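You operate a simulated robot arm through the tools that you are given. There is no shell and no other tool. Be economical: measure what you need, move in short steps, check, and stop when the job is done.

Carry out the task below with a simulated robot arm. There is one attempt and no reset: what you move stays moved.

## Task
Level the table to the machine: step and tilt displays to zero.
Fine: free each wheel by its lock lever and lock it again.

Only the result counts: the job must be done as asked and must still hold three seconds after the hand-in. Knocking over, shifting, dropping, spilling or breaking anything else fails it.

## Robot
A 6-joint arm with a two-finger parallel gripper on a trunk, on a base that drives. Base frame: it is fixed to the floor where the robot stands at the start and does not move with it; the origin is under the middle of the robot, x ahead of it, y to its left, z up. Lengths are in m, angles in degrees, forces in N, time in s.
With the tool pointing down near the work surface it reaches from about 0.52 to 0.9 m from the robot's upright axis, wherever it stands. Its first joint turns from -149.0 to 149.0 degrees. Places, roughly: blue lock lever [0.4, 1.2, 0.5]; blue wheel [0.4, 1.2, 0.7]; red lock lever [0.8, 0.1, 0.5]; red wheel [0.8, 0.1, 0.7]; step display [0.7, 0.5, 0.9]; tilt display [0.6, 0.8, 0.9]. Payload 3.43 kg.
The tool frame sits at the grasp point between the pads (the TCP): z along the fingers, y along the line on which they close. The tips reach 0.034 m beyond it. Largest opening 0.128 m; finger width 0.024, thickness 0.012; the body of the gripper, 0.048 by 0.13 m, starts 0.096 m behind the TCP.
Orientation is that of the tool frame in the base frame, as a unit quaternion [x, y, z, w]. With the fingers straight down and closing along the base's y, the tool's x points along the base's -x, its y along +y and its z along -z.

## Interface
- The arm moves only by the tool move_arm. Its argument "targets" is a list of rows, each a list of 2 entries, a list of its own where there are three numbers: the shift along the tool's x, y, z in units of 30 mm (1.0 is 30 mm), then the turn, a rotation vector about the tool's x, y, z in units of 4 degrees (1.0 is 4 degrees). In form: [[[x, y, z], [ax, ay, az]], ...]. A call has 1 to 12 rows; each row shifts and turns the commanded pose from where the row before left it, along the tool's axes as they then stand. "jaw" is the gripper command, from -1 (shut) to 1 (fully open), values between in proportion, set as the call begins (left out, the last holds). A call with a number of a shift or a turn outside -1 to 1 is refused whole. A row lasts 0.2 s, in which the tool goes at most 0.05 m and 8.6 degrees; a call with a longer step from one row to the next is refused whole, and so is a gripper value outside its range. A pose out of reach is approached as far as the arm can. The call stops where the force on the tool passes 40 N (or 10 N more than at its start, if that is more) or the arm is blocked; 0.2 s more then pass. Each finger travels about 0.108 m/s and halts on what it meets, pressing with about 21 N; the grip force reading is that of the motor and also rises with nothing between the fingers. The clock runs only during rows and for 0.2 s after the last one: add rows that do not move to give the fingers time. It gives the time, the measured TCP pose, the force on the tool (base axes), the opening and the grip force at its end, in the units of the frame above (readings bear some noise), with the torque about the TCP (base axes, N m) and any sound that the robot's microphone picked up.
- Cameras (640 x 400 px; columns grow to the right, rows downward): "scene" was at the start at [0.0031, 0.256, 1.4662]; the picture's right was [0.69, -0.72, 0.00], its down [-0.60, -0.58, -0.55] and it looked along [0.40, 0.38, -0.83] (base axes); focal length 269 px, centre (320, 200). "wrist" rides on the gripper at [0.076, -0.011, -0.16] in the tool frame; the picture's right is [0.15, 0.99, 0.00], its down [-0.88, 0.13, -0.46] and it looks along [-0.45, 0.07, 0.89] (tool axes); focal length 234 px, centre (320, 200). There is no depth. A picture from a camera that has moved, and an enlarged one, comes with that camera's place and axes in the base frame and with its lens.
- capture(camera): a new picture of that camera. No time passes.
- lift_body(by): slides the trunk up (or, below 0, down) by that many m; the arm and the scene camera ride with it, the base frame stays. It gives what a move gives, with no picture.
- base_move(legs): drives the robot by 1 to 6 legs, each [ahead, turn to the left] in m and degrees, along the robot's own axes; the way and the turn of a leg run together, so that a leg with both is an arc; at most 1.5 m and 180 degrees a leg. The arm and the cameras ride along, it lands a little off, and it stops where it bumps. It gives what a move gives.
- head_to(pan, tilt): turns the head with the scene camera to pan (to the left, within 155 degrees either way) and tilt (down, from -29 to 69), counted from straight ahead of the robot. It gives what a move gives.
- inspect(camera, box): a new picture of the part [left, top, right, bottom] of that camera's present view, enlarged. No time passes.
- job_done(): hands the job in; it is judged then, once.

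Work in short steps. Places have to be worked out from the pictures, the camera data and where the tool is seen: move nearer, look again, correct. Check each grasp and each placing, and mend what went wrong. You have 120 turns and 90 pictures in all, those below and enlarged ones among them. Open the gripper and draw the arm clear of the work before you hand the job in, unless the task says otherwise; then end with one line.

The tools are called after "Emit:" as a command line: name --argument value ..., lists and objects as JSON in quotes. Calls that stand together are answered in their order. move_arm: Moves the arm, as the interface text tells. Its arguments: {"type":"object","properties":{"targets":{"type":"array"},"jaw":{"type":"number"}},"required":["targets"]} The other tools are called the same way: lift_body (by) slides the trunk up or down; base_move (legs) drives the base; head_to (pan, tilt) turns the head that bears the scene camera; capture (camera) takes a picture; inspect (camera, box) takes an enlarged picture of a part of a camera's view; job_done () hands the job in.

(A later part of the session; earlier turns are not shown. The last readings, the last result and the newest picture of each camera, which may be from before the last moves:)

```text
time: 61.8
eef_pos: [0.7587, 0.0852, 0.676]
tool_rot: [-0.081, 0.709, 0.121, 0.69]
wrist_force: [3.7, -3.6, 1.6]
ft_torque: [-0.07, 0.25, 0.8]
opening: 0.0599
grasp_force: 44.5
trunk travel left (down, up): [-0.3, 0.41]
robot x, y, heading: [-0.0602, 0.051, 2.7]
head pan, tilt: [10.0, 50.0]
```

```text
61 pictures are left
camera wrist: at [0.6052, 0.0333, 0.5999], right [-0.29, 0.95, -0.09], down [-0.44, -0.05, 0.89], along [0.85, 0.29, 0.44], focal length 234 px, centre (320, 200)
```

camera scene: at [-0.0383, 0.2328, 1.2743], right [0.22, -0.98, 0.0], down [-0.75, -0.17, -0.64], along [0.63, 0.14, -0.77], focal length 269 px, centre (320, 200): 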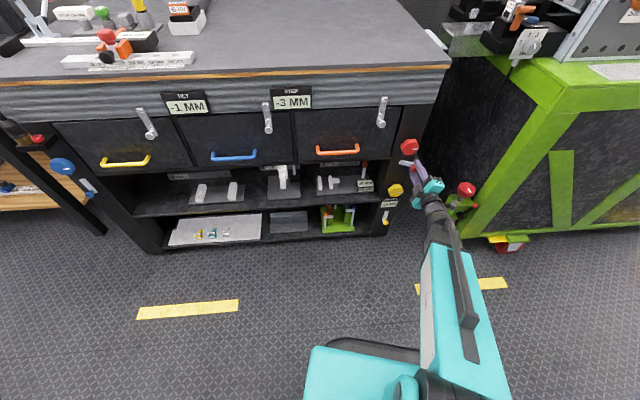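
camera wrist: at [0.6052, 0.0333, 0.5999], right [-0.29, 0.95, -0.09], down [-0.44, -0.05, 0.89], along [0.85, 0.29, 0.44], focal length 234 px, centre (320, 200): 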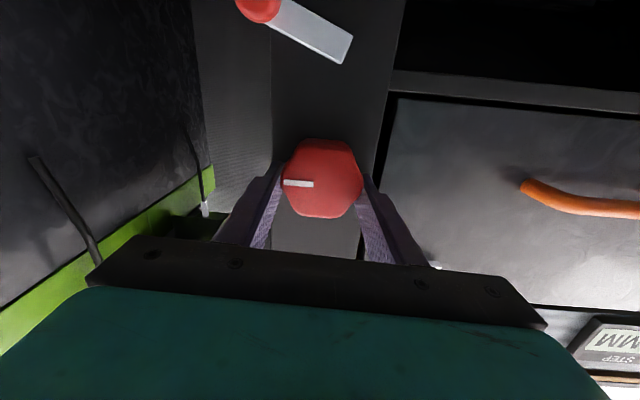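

The wheel is gripped across its flats at 60 mm. I turn it −20° and read the displays.

Emit:
move_arm --targets '[[[0, 0, 0], [0, 0, -1]], [[0, 0, 0], [0, 0, -1]], [[0, 0, 0], [0, 0, -1]], [[0, 0, 0], [0, 0, -1]], [[0, 0, 0], [0, 0, -1]]]'

Emit:
capture --camera "wrist"

Emit:
inspect --camera "scene" --box '[140, 70, 440, 250]'

```text
time: 63.0
eef_pos: [0.7582, 0.0881, 0.6735]
tool_rot: [-0.206, 0.683, 0.001, 0.7]
wrist_force: [-20.5, 13.9, -13.0]
ft_torque: [0.3, -0.15, 0.99]
opening: 0.0596
grasp_force: 45.1
trunk travel left (down, up): [-0.3, 0.41]
robot x, y, heading: [-0.0649, 0.0451, 2.8]
head pan, tilt: [10.0, 50.0]
```

```text
60 pictures are left
camera wrist: at [0.6122, 0.011, 0.6067], right [-0.27, 0.86, -0.42], down [-0.53, 0.23, 0.81], along [0.8, 0.45, 0.4], focal length 234 px, centre (320, 200)
```

wrist: 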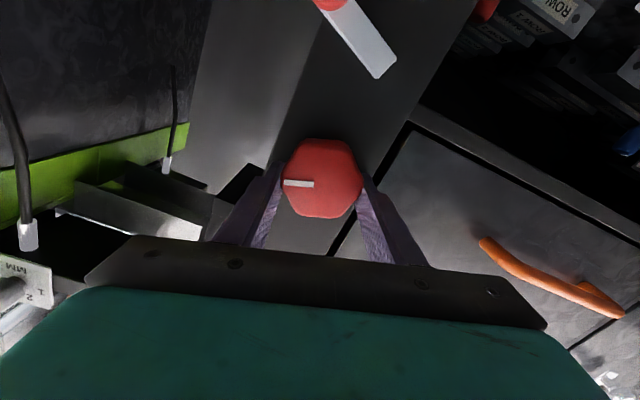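

```text
2.13 times, centred on (290, 160) of scene
camera zoom: at [-0.0396, 0.2333, 1.2742], right [0.22, -0.98, 0.0], down [-0.75, -0.17, -0.64], along [0.63, 0.14, -0.77], focal length 573 px, centre (384, 285)
```

zoom: 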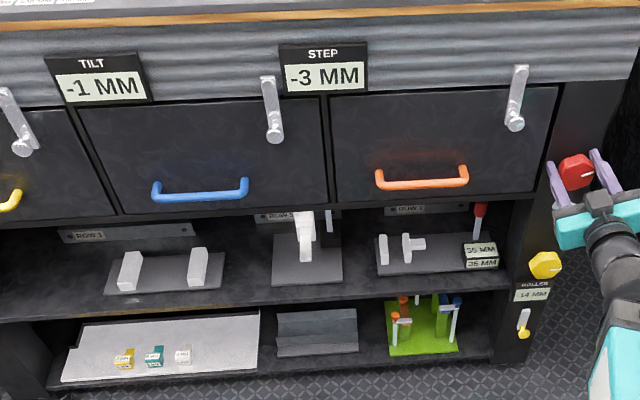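

The wheel turns, but 20° changed nothing visible on the rounded readout. I turn a further −48°.

Emit:
move_arm --targets '[[[0, 0, 0], [0, 0, -1]], [[0, 0, 0], [0, 0, -1]], [[0, 0, 0], [0, 0, -1]], [[0, 0, 0], [0, 0, -1]], [[0, 0, 0], [0, 0, -1]], [[0, 0, 0], [0, 0, -1]], [[0, 0, 0], [0, 0, -1]], [[0, 0, 0], [0, 0, -1]], [[0, 0, 0], [0, 0, -1]], [[0, 0, 0], [0, 0, -1]], [[0, 0, 0], [0, 0, -1]], [[0, 0, 0], [0, 0, -1]]]'

Emit:
inspect --camera "scene" --box '[140, 70, 440, 250]'

```text
time: 63.6
eef_pos: [0.757, 0.0901, 0.6735]
tool_rot: [-0.247, 0.67, -0.04, 0.699]
wrist_force: [1.6, 3.0, -2.7]
ft_torque: [0.02, 0.14, 0.53]
opening: 0.0595
grasp_force: 45.1
trunk travel left (down, up): [-0.3, 0.41]
robot x, y, heading: [-0.0647, 0.0498, 2.9]
head pan, tilt: [10.0, 50.0]
stopped in row 2: the force on the tool passed its limit at 42 N (the readings are from after the stop); the commanded pose is now the measured one
```

```text
2.13 times, centred on (290, 160) of scene
camera zoom: at [-0.0391, 0.2328, 1.2747], right [0.22, -0.98, 0.0], down [-0.75, -0.17, -0.64], along [0.63, 0.14, -0.77], focal length 573 px, centre (384, 285)
```

zoom: 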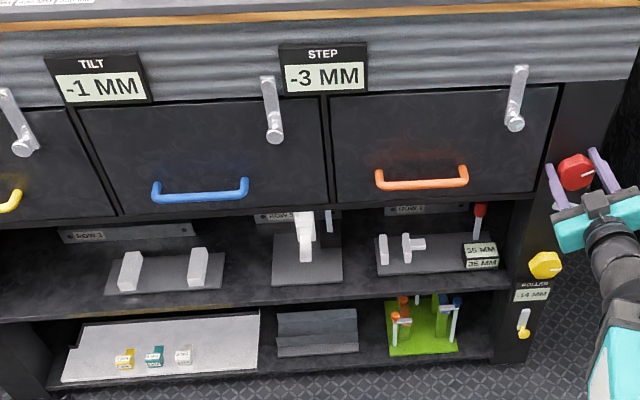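

The stop came from misalignment stress, which is now relaxed. I keep turning in the same direction.

Emit:
move_arm --targets '[[[0, 0, 0], [0, 0, -1]], [[0, 0, 0], [0, 0, -1]], [[0, 0, 0], [0, 0, -1]], [[0, 0, 0], [0, 0, -1]], [[0, 0, 0], [0, 0, -1]], [[0, 0, 0], [0, 0, -1]], [[0, 0, 0], [0, 0, -1]], [[0, 0, 0], [0, 0, -1]]]'

Emit:
capture --camera "wrist"

Emit:
inspect --camera "scene" --box '[140, 70, 440, 250]'

```text
time: 64.8
eef_pos: [0.7578, 0.0927, 0.6722]
tool_rot: [-0.36, 0.617, -0.16, 0.681]
wrist_force: [5.5, 5.3, -6.9]
ft_torque: [0.34, -0.72, -0.29]
opening: 0.0594
grasp_force: 44.9
trunk travel left (down, up): [-0.3, 0.41]
robot x, y, heading: [-0.0647, 0.0499, 2.7]
head pan, tilt: [10.0, 50.0]
stopped in row 6: the force on the tool passed its limit at 42 N (the readings are from after the stop); the commanded pose is now the measured one
```

```text
57 pictures are left
camera wrist: at [0.6204, -0.0128, 0.6273], right [-0.2, 0.58, -0.79], down [-0.63, 0.54, 0.56], along [0.75, 0.61, 0.26], focal length 234 px, centre (320, 200)
```

wrist: 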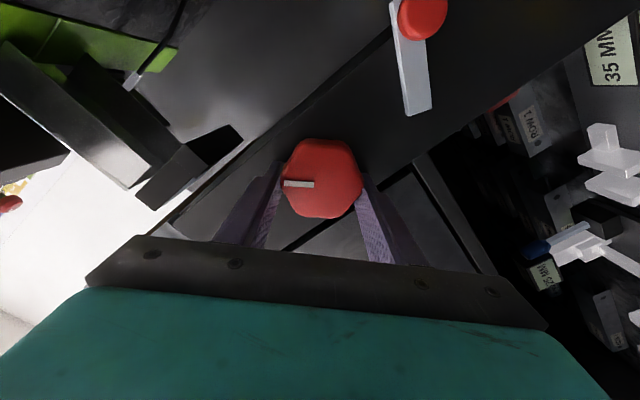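

```text
2.13 times, centred on (290, 160) of scene
camera zoom: at [-0.0386, 0.233, 1.2746], right [0.22, -0.98, 0.0], down [-0.75, -0.17, -0.64], along [0.63, 0.14, -0.77], focal length 573 px, centre (384, 285)
```

zoom: 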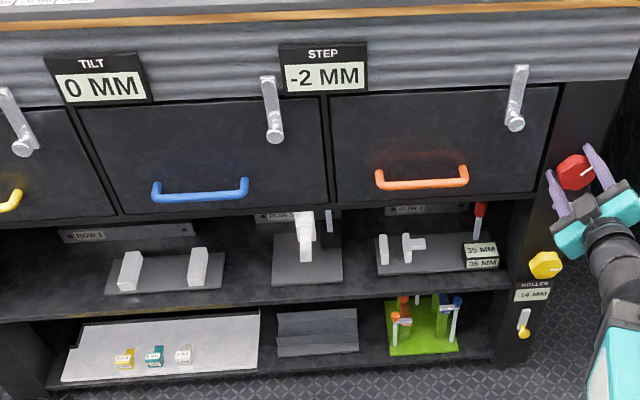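

Turning about 47° moved STEP from −3 to −2 and TILT from −1 to 0, so the direction is right. I continue turning and track how the two readings move.

Emit:
move_arm --targets '[[[0, 0, 0], [0, 0, -1]], [[0, 0, 0], [0, 0, -1]], [[0, 0, 0], [0, 0, -1]], [[0, 0, 0], [0, 0, -1]], [[0, 0, 0], [0, 0, -1]], [[0, 0, 0], [0, 0, -1]]]'

Emit:
inspect --camera "scene" --box '[140, 70, 440, 250]'

```text
time: 66.0
eef_pos: [0.7588, 0.0915, 0.6687]
tool_rot: [-0.453, 0.556, -0.262, 0.646]
wrist_force: [7.9, 3.4, -11.6]
ft_torque: [0.66, -1.52, 0.34]
opening: 0.0594
grasp_force: 44.9
trunk travel left (down, up): [-0.3, 0.41]
robot x, y, heading: [-0.0621, 0.0476, 2.4]
head pan, tilt: [10.0, 50.0]
stopped in row 5: the force on the tool passed its limit at 41 N (the readings are from after the stop); the commanded pose is now the measured one
```

```text
2.13 times, centred on (290, 160) of scene
camera zoom: at [-0.0382, 0.2328, 1.2747], right [0.22, -0.98, 0.0], down [-0.75, -0.17, -0.64], along [0.63, 0.14, -0.77], focal length 573 px, centre (384, 285)
```

zoom: 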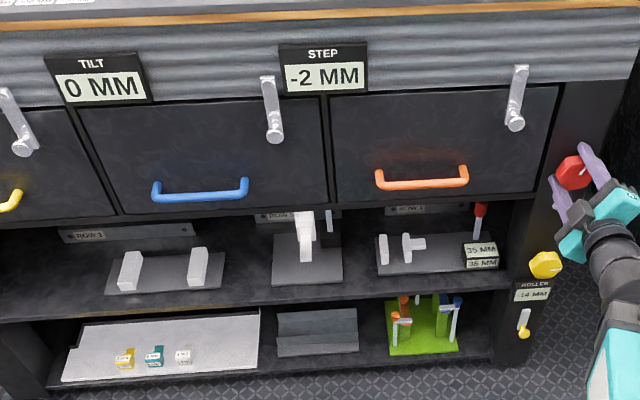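

My grip is about 9 mm above the wheel's axis, which explains the forces. I compensate with a sideways shift per row and continue.

Emit:
move_arm --targets '[[[0, 0.021, 0], [0, 0, -1]], [[0, 0.021, 0], [0, 0, -1]], [[0, 0.021, 0], [0, 0, -1]], [[0, 0.021, 0], [0, 0, -1]], [[0, 0.021, 0], [0, 0, -1]], [[0, 0.021, 0], [0, 0, -1]]]'

Emit:
inspect --camera "scene" --box '[140, 70, 440, 250]'

```text
time: 67.3
eef_pos: [0.7565, 0.0924, 0.6663]
tool_rot: [-0.559, 0.448, -0.392, 0.578]
wrist_force: [-3.8, 5.8, -18.5]
ft_torque: [0.38, -0.52, -0.77]
opening: 0.0594
grasp_force: 45.1
trunk travel left (down, up): [-0.3, 0.41]
robot x, y, heading: [-0.0657, 0.0489, 2.8]
head pan, tilt: [10.0, 50.0]
```

```text
2.13 times, centred on (290, 160) of scene
camera zoom: at [-0.0383, 0.2329, 1.2743], right [0.22, -0.98, 0.0], down [-0.75, -0.17, -0.64], along [0.63, 0.14, -0.77], focal length 573 px, centre (384, 285)
```

zoom: 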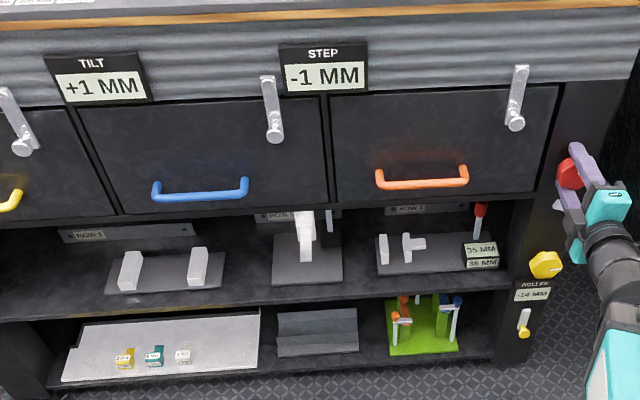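

STEP is −1 and TILT +1, so red drives both equally at roughly 45° per mm, and blue will then fix TILT. I need about 45–50° more on red.

Emit:
move_arm --targets '[[[0, 0.021, 0], [0, 0, -1]], [[0, 0.021, 0], [0, 0, -1]], [[0, 0.021, 0], [0, 0, -1]], [[0, 0.021, 0], [0, 0, -1]], [[0, 0.021, 0], [0, 0, -1]], [[0, 0.021, 0], [0, 0, -1]]]'

Emit:
inspect --camera "scene" --box '[140, 70, 440, 250]'

```text
time: 68.8
eef_pos: [0.7573, 0.0917, 0.6632]
tool_rot: [0.639, -0.322, 0.504, -0.484]
wrist_force: [5.0, -0.1, -16.6]
ft_torque: [0.36, -0.67, -0.44]
opening: 0.059
grasp_force: 44.7
trunk travel left (down, up): [-0.3, 0.41]
robot x, y, heading: [-0.0656, 0.0469, 2.7]
head pan, tilt: [10.0, 50.0]
```

```text
2.13 times, centred on (290, 160) of scene
camera zoom: at [-0.0379, 0.2326, 1.2744], right [0.22, -0.98, 0.0], down [-0.75, -0.17, -0.64], along [0.63, 0.14, -0.77], focal length 573 px, centre (384, 285)
```

zoom: 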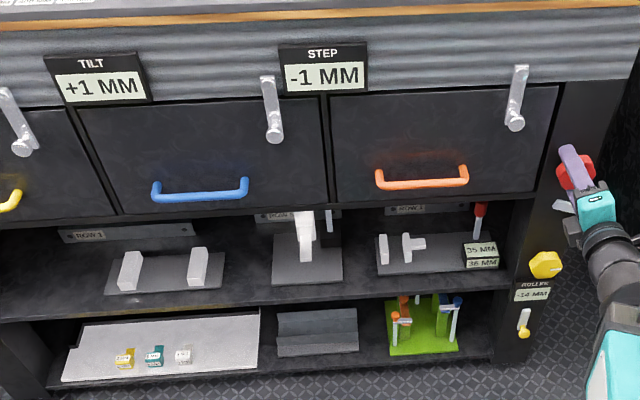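

The roll is now about 109°, with STEP still −1. I turn 20° more.

Emit:
move_arm --targets '[[[0, 0.021, 0], [0, 0, -1]], [[0, 0.021, 0], [0, 0, -1]], [[0, 0.021, 0], [0, 0, -1]], [[0, 0.021, 0], [0, 0, -1]], [[0, 0.021, 0], [0, 0, -1]]]'

Emit:
inspect --camera "scene" --box '[140, 70, 440, 250]'

```text
time: 70.0
eef_pos: [0.7577, 0.0903, 0.6607]
tool_rot: [0.685, -0.205, 0.58, -0.39]
wrist_force: [15.6, 0.8, -3.4]
ft_torque: [0.29, -0.64, 0.53]
opening: 0.059
grasp_force: 45.3
trunk travel left (down, up): [-0.3, 0.41]
robot x, y, heading: [-0.0619, 0.0467, 2.8]
head pan, tilt: [10.0, 50.0]
```

```text
2.13 times, centred on (290, 160) of scene
camera zoom: at [-0.0384, 0.2326, 1.2745], right [0.22, -0.98, 0.0], down [-0.75, -0.17, -0.64], along [0.63, 0.14, -0.77], focal length 573 px, centre (384, 285)
```

zoom: 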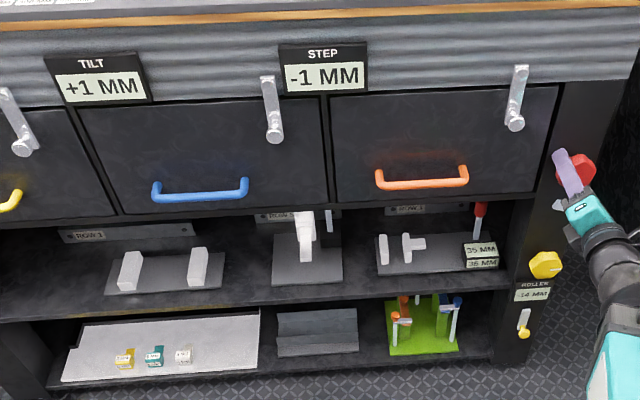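

Roll is about 129°, still −1, so the rate is nearer 60° per mm and zero should centre at about 180° of total turn. I continue.

Emit:
move_arm --targets '[[[0, 0.021, 0], [0, 0, -1]], [[0, 0.021, 0], [0, 0, -1]], [[0, 0.021, 0], [0, 0, -1]], [[0, 0.021, 0], [0, 0, -1]], [[0, 0.021, 0], [0, 0, -1]], [[0, 0.021, 0], [0, 0, -1]]]'

Emit:
inspect --camera "scene" --box '[140, 70, 440, 250]'

```text
time: 71.3
eef_pos: [0.7571, 0.0889, 0.6591]
tool_rot: [0.713, -0.058, 0.649, -0.26]
wrist_force: [19.1, 5.1, 7.4]
ft_torque: [0.17, -0.36, 0.77]
opening: 0.0585
grasp_force: 45.0
trunk travel left (down, up): [-0.3, 0.41]
robot x, y, heading: [-0.0616, 0.0482, 2.7]
head pan, tilt: [10.0, 50.0]
```

```text
2.13 times, centred on (290, 160) of scene
camera zoom: at [-0.0393, 0.2328, 1.2745], right [0.22, -0.98, 0.0], down [-0.75, -0.17, -0.64], along [0.63, 0.14, -0.77], focal length 573 px, centre (384, 285)
```

zoom: 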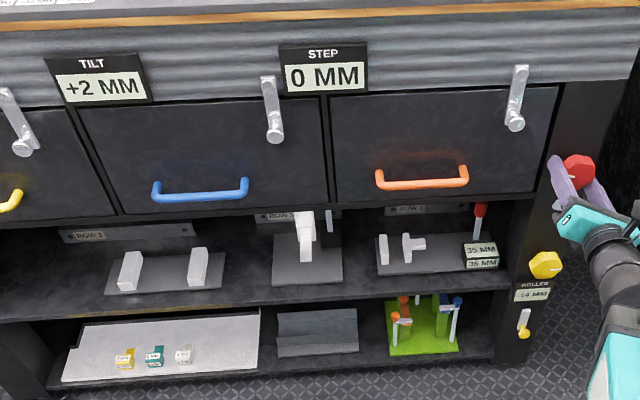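

STEP now reads 0 and TILT +2 at about 157° turned. I add 14° to sit nearer the middle of the zero band.

Emit:
move_arm --targets '[[[0, 0.021, 0], [0, 0, -1]], [[0, 0.021, 0], [0, 0, -1]], [[0, 0.021, 0], [0, 0, -1]], [[0, 0.015, 0], [0, 0, -0.6]], [[0, 0, 0], [0, 0, 0]]]'

Emit:
inspect --camera "scene" --box '[140, 70, 440, 250]'

Emit:
capture --camera "wrist"

```text
time: 72.5
eef_pos: [0.7566, 0.088, 0.6591]
tool_rot: [0.715, 0.031, 0.676, -0.177]
wrist_force: [20.3, 9.4, 10.4]
ft_torque: [0.05, -0.08, 0.79]
opening: 0.0583
grasp_force: 45.2
trunk travel left (down, up): [-0.3, 0.41]
robot x, y, heading: [-0.0643, 0.0465, 3.0]
head pan, tilt: [10.0, 50.0]
```

```text
2.13 times, centred on (290, 160) of scene
camera zoom: at [-0.0394, 0.233, 1.2744], right [0.22, -0.98, 0.0], down [-0.75, -0.17, -0.64], along [0.63, 0.14, -0.77], focal length 573 px, centre (384, 285)
```

zoom: 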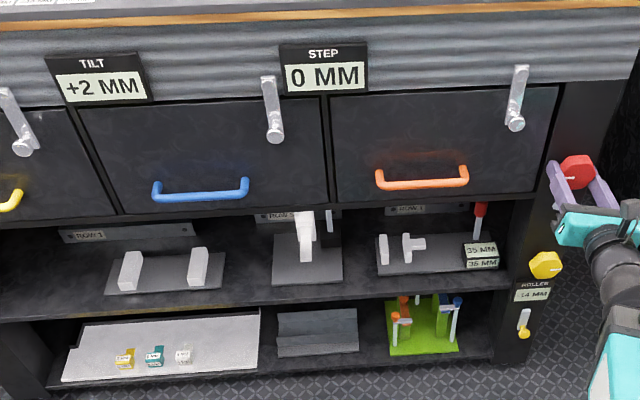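

```text
49 pictures are left
camera wrist: at [0.6066, 0.0355, 0.7377], right [0.29, -0.95, -0.07], down [-0.47, -0.09, -0.88], along [0.83, 0.29, -0.48], focal length 234 px, centre (320, 200)
```

wrist: 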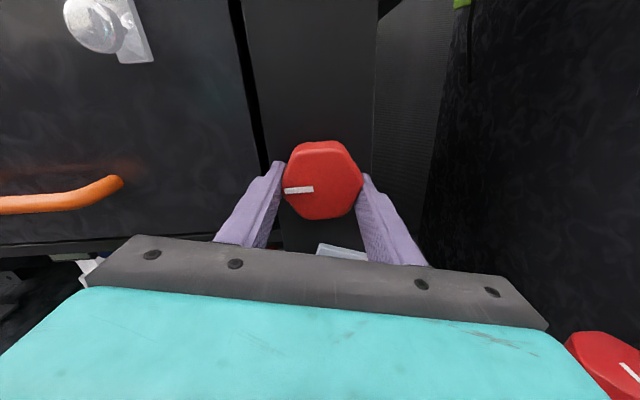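

STEP is 0 and the pointer has turned about 175°. I release, back out 6 cm, and roll the hand back towards 80°, the angle at which I left the lever knob.

Emit:
move_arm --targets '[[[0, 0, 0], [0, 0, 0]], [[0, 0, 0], [0, 0, 0]], [[0, 0, -0.7], [0, 0, 0]], [[0, 0, -0.7], [0, 0, 0]], [[0, 0, -0.7], [0, 0, 0]], [[0, 0, 0], [0, 0, 1]], [[0, 0, 0], [0, 0, 1]], [[0, 0, 0], [0, 0, 1]], [[0, 0, 0], [0, 0, 1]], [[0, 0, 0], [0, 0, 1]], [[0, 0, 0], [0, 0, 1]], [[0, 0, 0], [0, 0, 1]]]' --jaw 0.5

Emit:
move_arm --targets '[[[0, 0, 0], [0, 0, 1]], [[0, 0, 0], [0, 0, 1]], [[0, 0, 0], [0, 0, 1]], [[0, 0, 0], [0, 0, 1]], [[0, 0, 0], [0, 0, 1]], [[0, 0, 0], [0, 0, 1]], [[0, 0, 0], [0, 0, 1]], [[0, 0, 0], [0, 0, 1]], [[0, 0, 0], [0, 0, 1]], [[0, 0, 0], [0, 0, 1]], [[0, 0, 0], [0, 0, 1]], [[0, 0, 0], [0, 0, 1]]]' --jaw -0.25

```text
time: 75.2
eef_pos: [0.7163, 0.0648, 0.6534]
tool_rot: [0.701, -0.144, 0.612, -0.337]
wrist_force: [0.1, -0.7, 0.4]
ft_torque: [0.02, 0.01, 0.0]
opening: 0.0961
grasp_force: 0.0
out of reach, approached as far as the arm can: row 5
trunk travel left (down, up): [-0.3, 0.41]
robot x, y, heading: [-0.0631, 0.0469, 2.7]
head pan, tilt: [10.0, 50.0]
```

```text
time: 77.8
eef_pos: [0.7165, 0.0658, 0.6538]
tool_rot: [0.582, -0.417, 0.422, -0.556]
wrist_force: [-0.8, -0.4, -0.3]
ft_torque: [-0.01, -0.03, 0.0]
opening: 0.0482
grasp_force: 0.1
trunk travel left (down, up): [-0.3, 0.41]
robot x, y, heading: [-0.0587, 0.0477, 2.6]
head pan, tilt: [10.0, 50.0]
```

I roll 12° more and move down and right to stand in front of the lever knob.

Emit:
move_arm --targets '[[[0, 0, 0], [0, 0, 1]], [[0, 0, 0], [0, 0, 1]], [[0, 0, 0], [0, 0, 1]], [[0.71, 0.96, 0], [0, 0, 0]], [[0.71, 0.96, 0], [0, 0, 0]], [[0.71, 0.96, 0], [0, 0, 0]]]'

Emit:
capture --camera "wrist"

```text
time: 79.2
eef_pos: [0.7279, 0.0195, 0.5561]
tool_rot: [-0.535, 0.475, -0.363, 0.597]
wrist_force: [-0.5, -0.2, 0.0]
ft_torque: [-0.01, 0.0, -0.01]
opening: 0.0478
grasp_force: 0.1
trunk travel left (down, up): [-0.3, 0.41]
robot x, y, heading: [-0.0616, 0.0468, 2.6]
head pan, tilt: [10.0, 50.0]
```

```text
48 pictures are left
camera wrist: at [0.5967, -0.101, 0.5556], right [-0.03, 0.02, -1.0], down [-0.7, 0.72, 0.04], along [0.72, 0.7, -0.01], focal length 234 px, centre (320, 200)
```

wrist: 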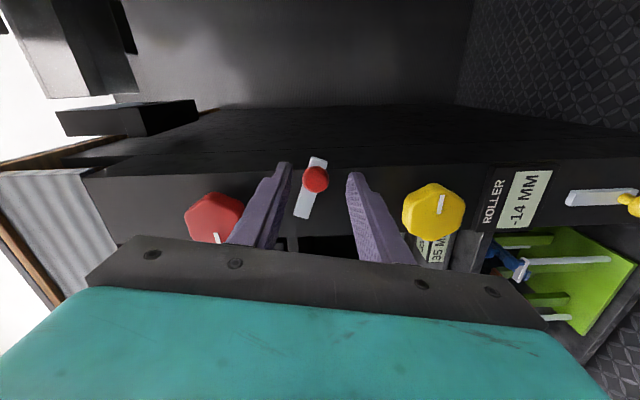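

The knob is centred between the fingers. I advance 46 mm and close.

Emit:
move_arm --targets '[[[0, 0, 0.5], [0, 0, 0]], [[0, 0, 0.5], [0, 0, 0]], [[0, 0, 0.5], [0, 0, 0]], [[0, 0, 0], [0, 0, 0]]]'

Emit:
move_arm --targets '[[[0, 0, 0], [0, 0, 0]], [[0, 0, 0], [0, 0, 0]], [[0, 0, 0], [0, 0, 0]]]' --jaw -1

Emit:
capture --camera "wrist"

```text
time: 80.2
eef_pos: [0.7697, 0.0324, 0.5558]
tool_rot: [-0.536, 0.475, -0.363, 0.597]
wrist_force: [-0.2, -0.4, -1.1]
ft_torque: [-0.02, 0.0, 0.0]
opening: 0.048
grasp_force: 0.1
trunk travel left (down, up): [-0.3, 0.41]
robot x, y, heading: [-0.065, 0.0499, 2.8]
head pan, tilt: [10.0, 50.0]
```

```text
time: 81.0
eef_pos: [0.7721, 0.0321, 0.5563]
tool_rot: [-0.535, 0.474, -0.363, 0.597]
wrist_force: [3.2, 0.7, 1.5]
ft_torque: [0.05, 0.07, -0.14]
opening: 0.0253
grasp_force: 44.7
trunk travel left (down, up): [-0.3, 0.41]
robot x, y, heading: [-0.0622, 0.0454, 2.9]
head pan, tilt: [10.0, 50.0]
```

```text
47 pictures are left
camera wrist: at [0.6398, -0.0878, 0.5562], right [-0.03, 0.02, -1.0], down [-0.7, 0.72, 0.04], along [0.72, 0.7, -0.01], focal length 234 px, centre (320, 200)
```

wrist: 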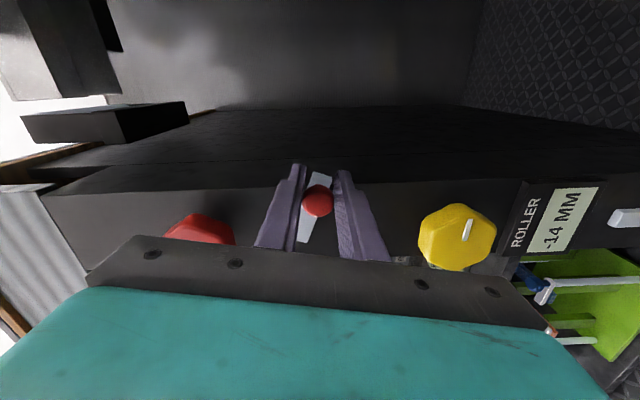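

The knob is gripped. I swing the lever back down about its pivot, turning the hand with it.

Emit:
move_arm --targets '[[[-0.025, 0.121, 0], [0, 0, 1]], [[-0.025, 0.121, 0], [0, 0, 1]], [[-0.025, 0.121, 0], [0, 0, 1]], [[-0.025, 0.121, 0], [0, 0, 1]], [[-0.025, 0.121, 0], [0, 0, 1]], [[-0.025, 0.121, 0], [0, 0, 1]], [[-0.025, 0.121, 0], [0, 0, 1]], [[-0.025, 0.121, 0], [0, 0, 1]], [[-0.025, 0.121, 0], [0, 0, 1]], [[-0.025, 0.121, 0], [0, 0, 1]]]'

```text
time: 83.2
eef_pos: [0.7629, 0.0542, 0.5254]
tool_rot: [-0.342, 0.63, -0.136, 0.684]
wrist_force: [14.0, 1.7, -12.4]
ft_torque: [-0.09, -0.39, 0.45]
opening: 0.025
grasp_force: 45.4
trunk travel left (down, up): [-0.3, 0.41]
robot x, y, heading: [-0.0626, 0.0506, 3.0]
head pan, tilt: [10.0, 50.0]
```

The lever is at about 32°. I continue to the stop.

Emit:
move_arm --targets '[[[-0.02, 0.125, 0], [0, 0, 1]], [[-0.02, 0.125, 0], [0, 0, 1]], [[-0.02, 0.125, 0], [0, 0, 1]], [[-0.02, 0.125, 0], [0, 0, 1]], [[-0.02, 0.125, 0], [0, 0, 1]], [[-0.02, 0.125, 0], [0, 0, 1]], [[-0.02, 0.125, 0], [0, 0, 1]], [[-0.02, 0.125, 0], [0, 0, 1]], [[-0.02, 0.125, 0], [0, 0, 1]], [[-0.02, 0.125, 0], [0, 0, 1]]]'

Emit:
capture --camera "wrist"

```text
time: 85.3
eef_pos: [0.7532, 0.0845, 0.5205]
tool_rot: [-0.099, 0.709, 0.104, 0.69]
wrist_force: [9.9, -30.1, -9.4]
ft_torque: [0.14, -0.01, -0.35]
opening: 0.0252
grasp_force: 45.1
trunk travel left (down, up): [-0.3, 0.41]
robot x, y, heading: [-0.0611, 0.0453, 2.9]
head pan, tilt: [10.0, 50.0]
```

```text
46 pictures are left
camera wrist: at [0.6007, 0.0289, 0.4467], right [-0.29, 0.95, -0.14], down [-0.45, -0.01, 0.89], along [0.85, 0.32, 0.43], focal length 234 px, centre (320, 200)
```

wrist: 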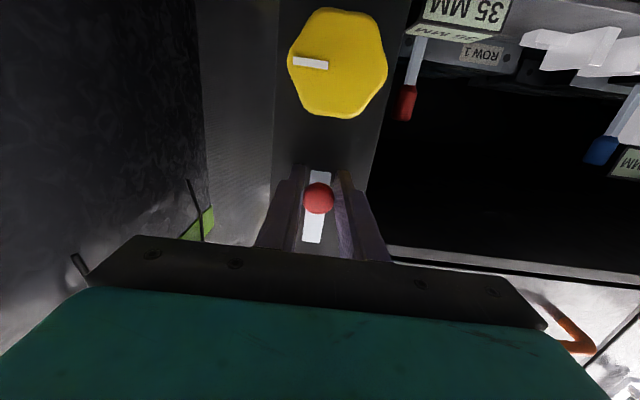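

The picture matches the initial locked position, and a 30 N side force shows it pressing on its stop. I nudge slightly more to be sure, then release and back out.

Emit:
move_arm --targets '[[[0, 0.1, 0], [0, 0, 0]], [[0, 0.1, 0], [0, 0, 0]]]'

Emit:
move_arm --targets '[[[0, 0, 0], [0, 0, 0]], [[0, 0, 0], [0, 0, 0]], [[0, 0, -0.8], [0, 0, 0]], [[0, 0, -0.8], [0, 0, 0]]]' --jaw 0.1

Emit:
capture --camera "wrist"

Emit:
inspect --camera "scene" --box '[140, 70, 440, 250]'

```text
time: 85.7
eef_pos: [0.7545, 0.0851, 0.5194]
tool_rot: [-0.098, 0.71, 0.103, 0.689]
wrist_force: [6.7, -2.7, -1.9]
ft_torque: [-0.13, 0.36, -0.35]
opening: 0.0252
grasp_force: 45.0
trunk travel left (down, up): [-0.3, 0.41]
robot x, y, heading: [-0.0635, 0.048, 2.6]
head pan, tilt: [10.0, 50.0]
stopped in row 1: the force on the tool passed its limit at 47 N (the readings are from after the stop); the commanded pose is now the measured one
```

```text
time: 86.7
eef_pos: [0.7086, 0.0734, 0.521]
tool_rot: [-0.1, 0.709, 0.104, 0.69]
wrist_force: [0.2, 0.3, -0.2]
ft_torque: [0.01, 0.03, -0.02]
opening: 0.0703
grasp_force: 0.2
trunk travel left (down, up): [-0.3, 0.41]
robot x, y, heading: [-0.0598, 0.0514, 2.8]
head pan, tilt: [10.0, 50.0]
```

```text
45 pictures are left
camera wrist: at [0.5551, 0.0164, 0.4487], right [-0.29, 0.95, -0.14], down [-0.45, -0.01, 0.89], along [0.85, 0.32, 0.43], focal length 234 px, centre (320, 200)
```

wrist: 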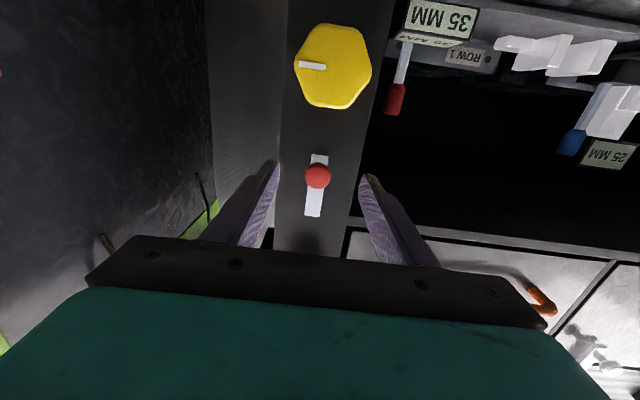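

```text
2.13 times, centred on (290, 160) of scene
camera zoom: at [-0.0395, 0.2325, 1.2744], right [0.22, -0.98, 0.0], down [-0.75, -0.17, -0.64], along [0.63, 0.14, -0.77], focal length 573 px, centre (384, 285)
```

zoom: 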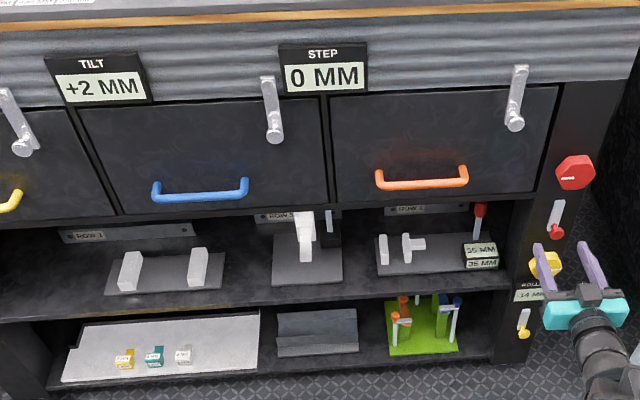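

Red is locked again with STEP 0 and TILT +2. Next is blue, which needs the base driven about 1.2 m along the table. I survey the free floor on the left and my own footprint.

Emit:
head_to --pan 85 --tilt 45

Emit:
capture --camera "scene"

Emit:
head_to --pan -100 --tilt 60

Emit:
capture --camera "scene"

```text
time: 88.2
eef_pos: [0.7097, 0.0721, 0.5211]
tool_rot: [-0.099, 0.71, 0.104, 0.689]
wrist_force: [0.0, -0.3, -0.4]
ft_torque: [0.05, 0.0, 0.01]
opening: 0.0704
grasp_force: 0.0
trunk travel left (down, up): [-0.3, 0.41]
robot x, y, heading: [-0.0651, 0.0494, 2.7]
head pan, tilt: [85.0, 45.0]
```

```text
43 pictures are left
camera scene: at [-0.1114, 0.2968, 1.2813], right [1.0, -0.04, 0.0], down [-0.03, -0.71, -0.71], along [0.03, 0.71, -0.71], focal length 269 px, centre (320, 200)
```

scene: 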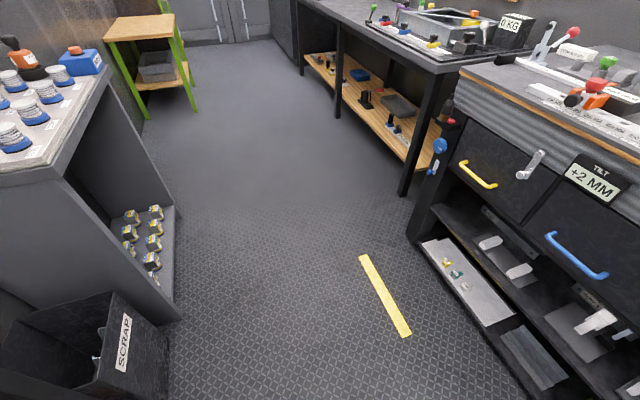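

```text
time: 90.9
eef_pos: [0.7079, 0.0719, 0.5214]
tool_rot: [-0.098, 0.71, 0.104, 0.689]
wrist_force: [0.8, 0.2, -0.1]
ft_torque: [-0.02, 0.01, 0.04]
opening: 0.0703
grasp_force: 0.2
trunk travel left (down, up): [-0.3, 0.41]
robot x, y, heading: [-0.0642, 0.0484, 2.5]
head pan, tilt: [-100.0, 60.0]
```

```text
42 pictures are left
camera scene: at [-0.1232, 0.1495, 1.2619], right [-0.99, 0.13, 0.0], down [0.11, 0.86, -0.5], along [-0.06, -0.5, -0.87], focal length 269 px, centre (320, 200)
```

scene: 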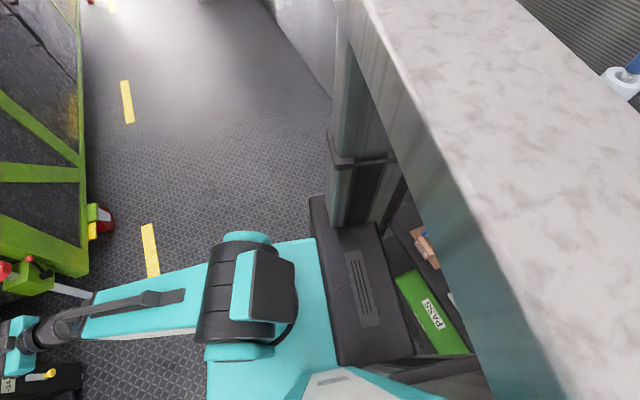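

The grey counter behind me is a separate piece, and the corridor to the left is about 1.2 m wide and free. I first fold the arm by un-yawing 17° and pitching the tool down while drawing it back, so I can turn and drive safely.

Emit:
move_arm --targets '[[[0, 0, -0.5], [1, 0, 0]], [[0, 0, -0.3], [1, 0, 0]], [[0, 0, -0.2], [1, 0, 0]], [[0, 0, -0.2], [1, 0, 0]], [[0, 0, -0.2], [0, 1, 0]], [[0, 0, -0.2], [0, 1, 0]], [[0, 0, -0.2], [0, 1, 0]], [[0, 0, -0.2], [0, 1, 0]], [[0, 0, -0.2], [0, 1, 0]], [[0, 0, -0.2], [0, 1, 0]], [[0, 0, -0.2], [0, 1, 0]], [[0, 0, -0.2], [0, 1, 0]]]'

Emit:
move_arm --targets '[[[0.2, 0, -0.2], [0, 1, 0]], [[0.2, 0, -0.2], [0, 1, 0]], [[0.2, 0, -0.2], [0, 1, 0]], [[0.2, 0, -0.2], [0, 1, 0]], [[0.2, 0, -0.2], [0, 1, 0]], [[0.2, 0, -0.2], [0, 1, 0]], [[0.2, 0, -0.2], [0, 1, 0]], [[0.2, 0, -0.2], [0, 1, 0]], [[0.2, 0, -0.2], [0, 1, 0]], [[0.2, 0, -0.2], [0, 1, 0]], [[0.2, 0, -0.2], [0, 1, 0]]]'

```text
time: 93.5
eef_pos: [0.682, 0.0692, 0.505]
tool_rot: [-0.003, 0.882, 0.004, 0.471]
wrist_force: [-0.4, 0.7, 0.6]
ft_torque: [-0.03, 0.0, -0.04]
opening: 0.0705
grasp_force: 0.1
out of reach, approached as far as the arm can: row 5, 6, 7, 8, 9, 10, 11, 12
trunk travel left (down, up): [-0.3, 0.41]
robot x, y, heading: [-0.0662, 0.0495, 2.6]
head pan, tilt: [-100.0, 60.0]
```

```text
time: 95.9
eef_pos: [0.5973, 0.0689, 0.5181]
tool_rot: [-0.004, 0.994, 0.002, 0.107]
wrist_force: [0.0, -0.1, -0.2]
ft_torque: [-0.01, 0.02, 0.0]
opening: 0.0703
grasp_force: 0.0
out of reach, approached as far as the arm can: row 2
trunk travel left (down, up): [-0.3, 0.41]
robot x, y, heading: [-0.0645, 0.0454, 2.7]
head pan, tilt: [-100.0, 60.0]
```

The arm is nearly vertical. I pull it in 11 cm, then drive: forward a touch, turn left to run parallel to the table, go 0.95 m, turn back to face it, and reverse slightly.

Emit:
move_arm --targets '[[[0.95, 0, 0], [0, 1, 0]], [[0.95, 0, 0], [0, 1, 0]], [[0.95, 0, 0], [0, 1, 0]], [[0.95, 0, 0], [0, 0, 0]]]'

Emit:
base_move --legs '[[0.08, 0], [0, 106.5], [0.95, 0]]'

Emit:
head_to --pan -70 --tilt 45

Emit:
capture --camera "scene"

```text
time: 96.9
eef_pos: [0.5053, 0.0702, 0.502]
tool_rot: [-0.004, 1.0, 0.002, 0.002]
wrist_force: [0.5, -0.3, 0.1]
ft_torque: [0.01, -0.03, 0.04]
opening: 0.0706
grasp_force: 0.0
out of reach, approached as far as the arm can: row 4
trunk travel left (down, up): [-0.3, 0.41]
robot x, y, heading: [-0.0629, 0.0449, 2.6]
head pan, tilt: [-100.0, 60.0]
```

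```text
time: 109.6
eef_pos: [-0.5404, 1.4763, 0.5025]
tool_rot: [0.817, -0.576, -0.003, 0.001]
wrist_force: [-0.3, -0.4, -1.0]
ft_torque: [-0.01, 0.0, -0.02]
opening: 0.0704
grasp_force: 0.0
trunk travel left (down, up): [-0.3, 0.41]
robot x, y, heading: [-0.3545, 0.9397, 111.2]
head pan, tilt: [-100.0, 60.0]
```

```text
time: 110.5
eef_pos: [-0.5402, 1.4774, 0.5018]
tool_rot: [0.817, -0.577, -0.002, 0.001]
wrist_force: [0.7, -0.6, 0.0]
ft_torque: [-0.02, 0.01, 0.01]
opening: 0.0702
grasp_force: 0.0
trunk travel left (down, up): [-0.3, 0.41]
robot x, y, heading: [-0.356, 0.9382, 111.1]
head pan, tilt: [-70.0, 45.0]
```

```text
41 pictures are left
camera scene: at [-0.4319, 0.8887, 1.2813], right [0.66, -0.75, 0.0], down [-0.53, -0.47, -0.71], along [0.53, 0.47, -0.71], focal length 269 px, centre (320, 200)
```

scene: 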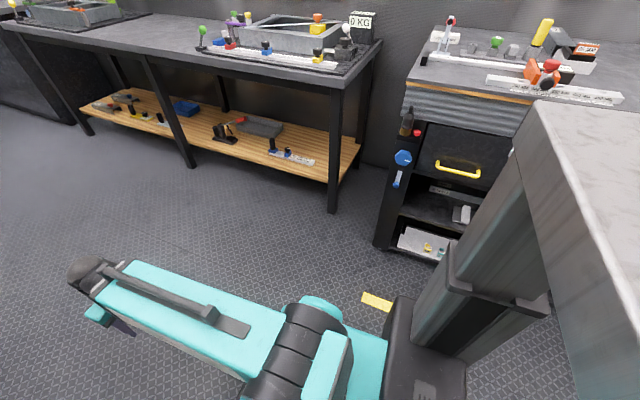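

The robot is at (−0.356, 0.938), laterally right beside the blue wheel at about (0.40, 1.205, 0.67). To keep my rear clear of the bench, I reverse a bit and turn right in two parts with a short forward leg between.

Emit:
base_move --legs '[[-0.1, 0], [0, -25], [0.12, 0], [0, -67], [-0.05, 0]]'

Emit:
head_to --pan 0 --tilt 50

Emit:
capture --camera "scene"

```text
time: 118.9
eef_pos: [0.187, 1.12, 0.5022]
tool_rot: [-0.158, 0.987, 0.003, 0.001]
wrist_force: [0.5, -0.9, -0.2]
ft_torque: [0.06, -0.02, -0.02]
opening: 0.07
grasp_force: 0.1
trunk travel left (down, up): [-0.3, 0.41]
robot x, y, heading: [-0.3392, 0.9104, 19.5]
head pan, tilt: [-70.0, 45.0]
```

```text
time: 120.3
eef_pos: [0.188, 1.1189, 0.5027]
tool_rot: [-0.159, 0.987, 0.002, 0.002]
wrist_force: [-0.6, -0.3, 0.2]
ft_torque: [-0.01, 0.01, 0.03]
opening: 0.0704
grasp_force: 0.0
trunk travel left (down, up): [-0.3, 0.41]
robot x, y, heading: [-0.3435, 0.9114, 19.6]
head pan, tilt: [0.0, 50.0]
```

```text
40 pictures are left
camera scene: at [-0.3674, 1.0811, 1.2744], right [0.33, -0.94, 0.0], down [-0.72, -0.25, -0.64], along [0.61, 0.21, -0.77], focal length 269 px, centre (320, 200)
```

scene: 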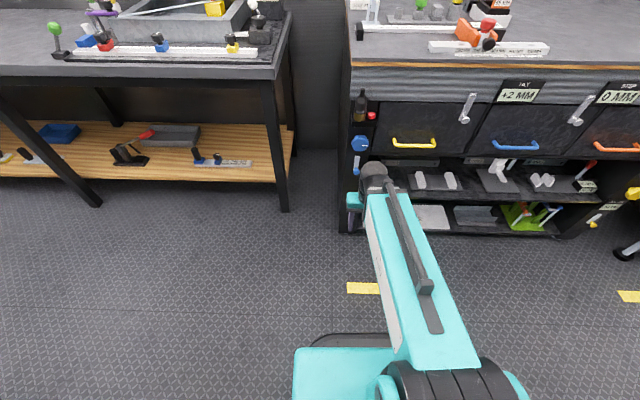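

I am now square to the table at (−0.343, 0.911) with the arm in front of the blue post. I back up 5 cm for reach, open the jaw, align yaw with the arm's plane, and pitch the tool up.

Emit:
base_move --legs '[[-0.05, 0]]'

Emit:
move_arm --targets '[[[0, 0, 0], [0, 0, -0.75]], [[0, 0, 0], [0, -1, 0]], [[0, 0, 0], [0, -1, 0]], [[0, 0, 0], [0, -1, 0]], [[0, 0, 0], [0, -1, 0]], [[0, 0, 0], [0, -1, 0]], [[0, 0, 0], [0, -1, 0]], [[0, 0, 0], [0, -1, 0]], [[0, 0, 0], [0, -1, 0]], [[0, 0, 0], [0, -1, 0]], [[0, 0, 0], [0, -1, 0]], [[0, 0, 0], [0, -1, 0]]]' --jaw 0.9

Emit:
move_arm --targets '[[[0, 0, 0], [0, -1, 0]], [[0, 0, 0], [0, -1, 0]], [[0, 0, 0], [0, -1, 0]], [[0, 0, 0], [0, -1, 0]], [[0, 0, 0], [0, -1, 0]], [[0, 0, 0], [0, -1, 0]], [[0, 0, 0], [0, -1, 0]], [[0, 0, 0], [0, -1, 0]], [[0, 0, 0], [0, -1, 0]], [[0, 0, 0], [0, -1, 0]], [[0, 0, 0], [0, -1, 0]], [[0, 0, 0], [0, -0.5, 0]]]'

Emit:
capture --camera "wrist"

```text
time: 121.3
eef_pos: [0.1398, 1.1032, 0.5011]
tool_rot: [-0.159, 0.987, 0.003, 0.002]
wrist_force: [-0.7, 0.8, 0.2]
ft_torque: [0.0, 0.01, 0.01]
opening: 0.0706
grasp_force: 0.1
trunk travel left (down, up): [-0.3, 0.41]
robot x, y, heading: [-0.3896, 0.8959, 19.5]
head pan, tilt: [0.0, 50.0]
```

```text
time: 123.9
eef_pos: [0.2749, 1.1567, 0.4707]
tool_rot: [-0.169, 0.91, 0.071, 0.37]
wrist_force: [0.3, 0.4, 0.0]
ft_torque: [0.02, -0.03, 0.0]
opening: 0.1213
grasp_force: 0.0
out of reach, approached as far as the arm can: row 2, 3, 4, 5, 6, 7, 8, 9, 10, 11, 12
trunk travel left (down, up): [-0.3, 0.41]
robot x, y, heading: [-0.3906, 0.8959, 19.7]
head pan, tilt: [0.0, 50.0]
```

```text
time: 126.5
eef_pos: [0.2887, 1.1653, 0.4641]
tool_rot: [-0.129, 0.693, 0.131, 0.697]
wrist_force: [-0.2, -0.1, -0.1]
ft_torque: [0.01, -0.03, 0.01]
opening: 0.1216
grasp_force: 0.1
out of reach, approached as far as the arm can: row 1, 2, 3, 5
trunk travel left (down, up): [-0.3, 0.41]
robot x, y, heading: [-0.3882, 0.8947, 19.5]
head pan, tilt: [0.0, 50.0]
```

```text
39 pictures are left
camera wrist: at [0.1427, 1.0975, 0.3866], right [-0.36, 0.92, -0.14], down [-0.48, -0.05, 0.88], along [0.8, 0.38, 0.46], focal length 234 px, centre (320, 200)
```

wrist: 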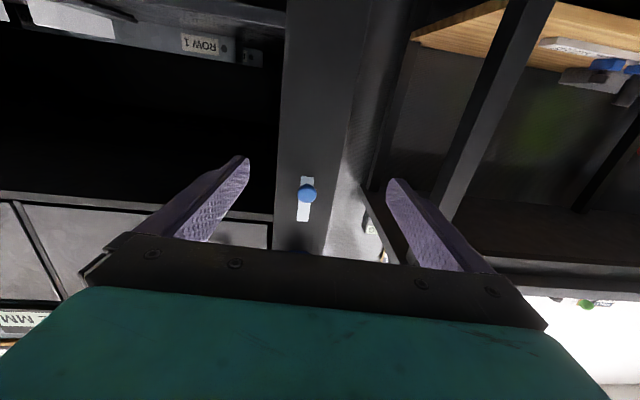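

The blue knob triangulates to about (0.406, 1.202, 0.526). I rise to its height, trim yaw 2°, narrow the jaw, and advance part of the way.

Emit:
move_arm --targets '[[[-0.7, 0, 0], [0.5, 0, 0]], [[-0.7, 0, 0], [0, 0, 0]], [[-0.67, 0, 0], [0, 0, 0]], [[0, -0.1, 0.9], [0, 0, 0]], [[0, 0, 0.9], [0, 0, 0]]]' --jaw 0.1

Emit:
capture --camera "wrist"

```text
time: 127.7
eef_pos: [0.3384, 1.1779, 0.5274]
tool_rot: [-0.114, 0.696, 0.118, 0.699]
wrist_force: [-0.3, -0.7, -0.8]
ft_torque: [-0.01, 0.01, 0.01]
opening: 0.0706
grasp_force: 0.1
trunk travel left (down, up): [-0.3, 0.41]
robot x, y, heading: [-0.3936, 0.8929, 19.4]
head pan, tilt: [0.0, 50.0]
```

```text
38 pictures are left
camera wrist: at [0.1908, 1.1156, 0.4495], right [-0.32, 0.94, -0.14], down [-0.47, -0.03, 0.88], along [0.82, 0.35, 0.45], focal length 234 px, centre (320, 200)
```

wrist: 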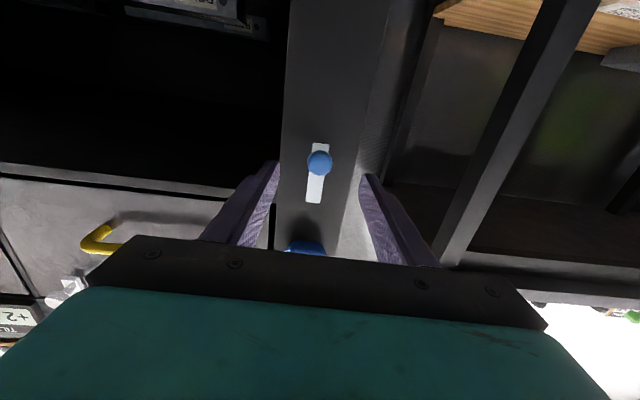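

The knob refines to (0.391, 1.195, 0.519). I drop 7 mm, advance 50 mm, and grip.

Emit:
move_arm --targets '[[[0.23, 0, 0.4], [0, 0, 0]], [[0, 0, 0.45], [0, 0, 0]], [[0, 0, 0.45], [0, 0, 0]], [[0, 0, 0.35], [0, 0, 0]], [[0, 0, 0], [0, 0, 0]]]'

Emit:
capture --camera "wrist"

```text
time: 128.9
eef_pos: [0.3861, 1.1949, 0.519]
tool_rot: [-0.116, 0.696, 0.12, 0.698]
wrist_force: [0.7, 0.6, 0.1]
ft_torque: [0.01, -0.01, 0.02]
opening: 0.0704
grasp_force: 0.0
trunk travel left (down, up): [-0.3, 0.41]
robot x, y, heading: [-0.3879, 0.892, 19.6]
head pan, tilt: [0.0, 50.0]
```

```text
37 pictures are left
camera wrist: at [0.238, 1.1325, 0.442], right [-0.32, 0.93, -0.14], down [-0.48, -0.03, 0.88], along [0.82, 0.35, 0.45], focal length 234 px, centre (320, 200)
```

wrist: 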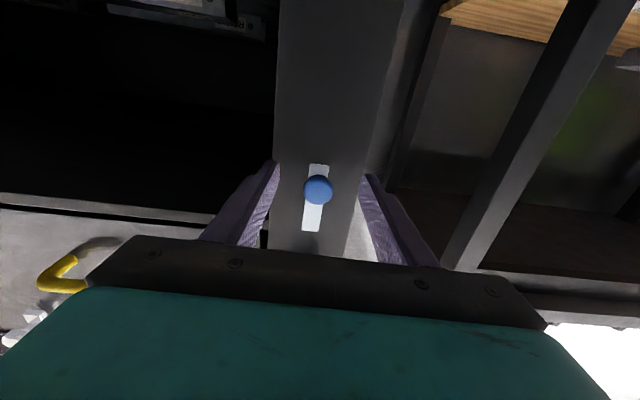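

The picture matches the red grip just before contact. I advance 5 mm and close.

Emit:
move_arm --targets '[[[0, 0, 0.17], [0, 0, 0]], [[0, 0, 0], [0, 0, 0]]]'

Emit:
move_arm --targets '[[[0, 0, 0], [0, 0, 0]], [[0, 0, 0], [0, 0, 0]], [[0, 0, 0], [0, 0, 0]]]' --jaw -1

Emit:
move_arm --targets '[[[-0.005, -0.125, 0], [0, 0, -1]], [[-0.01, -0.125, 0], [0, 0, -1]], [[-0.01, -0.125, 0], [0, 0, -1]], [[-0.01, -0.125, 0], [0, 0, -1]]]'

Emit:
capture --camera "wrist"

```text
time: 129.5
eef_pos: [0.3909, 1.1968, 0.5201]
tool_rot: [-0.116, 0.696, 0.119, 0.699]
wrist_force: [0.2, 0.1, -0.4]
ft_torque: [-0.01, 0.02, 0.02]
opening: 0.0704
grasp_force: 0.1
trunk travel left (down, up): [-0.3, 0.41]
robot x, y, heading: [-0.3904, 0.8972, 19.3]
head pan, tilt: [0.0, 50.0]
```

```text
time: 130.3
eef_pos: [0.3919, 1.1977, 0.5199]
tool_rot: [-0.117, 0.696, 0.12, 0.698]
wrist_force: [0.8, 0.4, 0.3]
ft_torque: [-0.06, 0.18, 0.02]
opening: 0.0249
grasp_force: 44.6
trunk travel left (down, up): [-0.3, 0.41]
robot x, y, heading: [-0.3904, 0.8905, 19.7]
head pan, tilt: [0.0, 50.0]
```

```text
time: 131.0
eef_pos: [0.3925, 1.1934, 0.521]
tool_rot: [-0.184, 0.68, 0.058, 0.707]
wrist_force: [-0.7, 2.1, 2.2]
ft_torque: [0.1, 0.37, 0.4]
opening: 0.0251
grasp_force: 44.8
trunk travel left (down, up): [-0.3, 0.41]
robot x, y, heading: [-0.3867, 0.8911, 19.4]
head pan, tilt: [0.0, 50.0]
stopped in row 3: the force on the tool passed its limit at 44 N (the readings are from after the stop); the commanded pose is now the measured one
```

```text
36 pictures are left
camera wrist: at [0.2491, 1.1174, 0.4465], right [-0.32, 0.89, -0.33], down [-0.53, 0.12, 0.84], along [0.78, 0.44, 0.44], focal length 234 px, centre (320, 200)
```

wrist: 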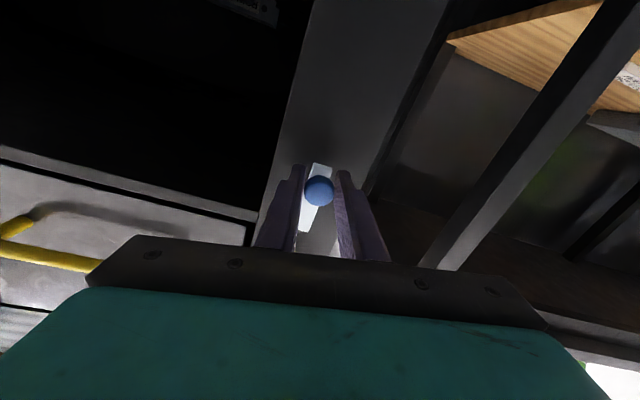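

The blue lever stops on this side, so it swings the other way (left). I reverse.

Emit:
move_arm --targets '[[[0, 0.12, 0], [0, 0, 1]], [[0, 0.12, 0], [0, 0, 1]], [[-0.01, 0.125, 0], [0, 0, 1]], [[-0.01, 0.125, 0], [0, 0, 1]], [[-0.01, 0.125, 0], [0, 0, 1]], [[-0.01, 0.125, 0], [0, 0, 1]], [[-0.01, 0.125, 0], [0, 0, 1]]]'

Emit:
capture --camera "wrist"

```text
time: 132.6
eef_pos: [0.3847, 1.218, 0.5256]
tool_rot: [-0.012, 0.704, 0.227, 0.673]
wrist_force: [25.6, -1.1, 15.1]
ft_torque: [0.16, -0.36, -0.15]
opening: 0.0254
grasp_force: 45.1
trunk travel left (down, up): [-0.3, 0.41]
robot x, y, heading: [-0.3916, 0.8944, 19.4]
head pan, tilt: [0.0, 50.0]
```

```text
35 pictures are left
camera wrist: at [0.2288, 1.1758, 0.4469], right [-0.33, 0.93, 0.16], down [-0.39, -0.29, 0.87], along [0.86, 0.23, 0.46], focal length 234 px, centre (320, 200)
```

wrist: 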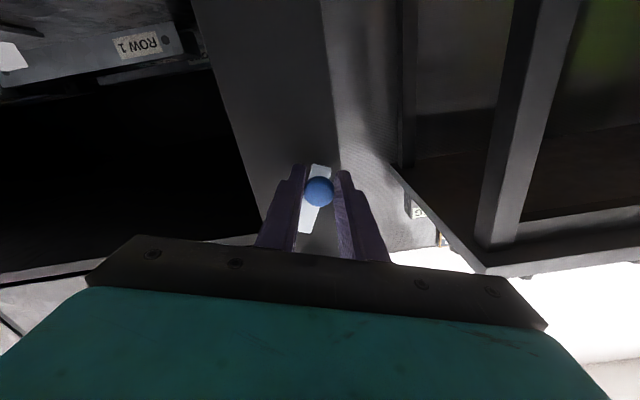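

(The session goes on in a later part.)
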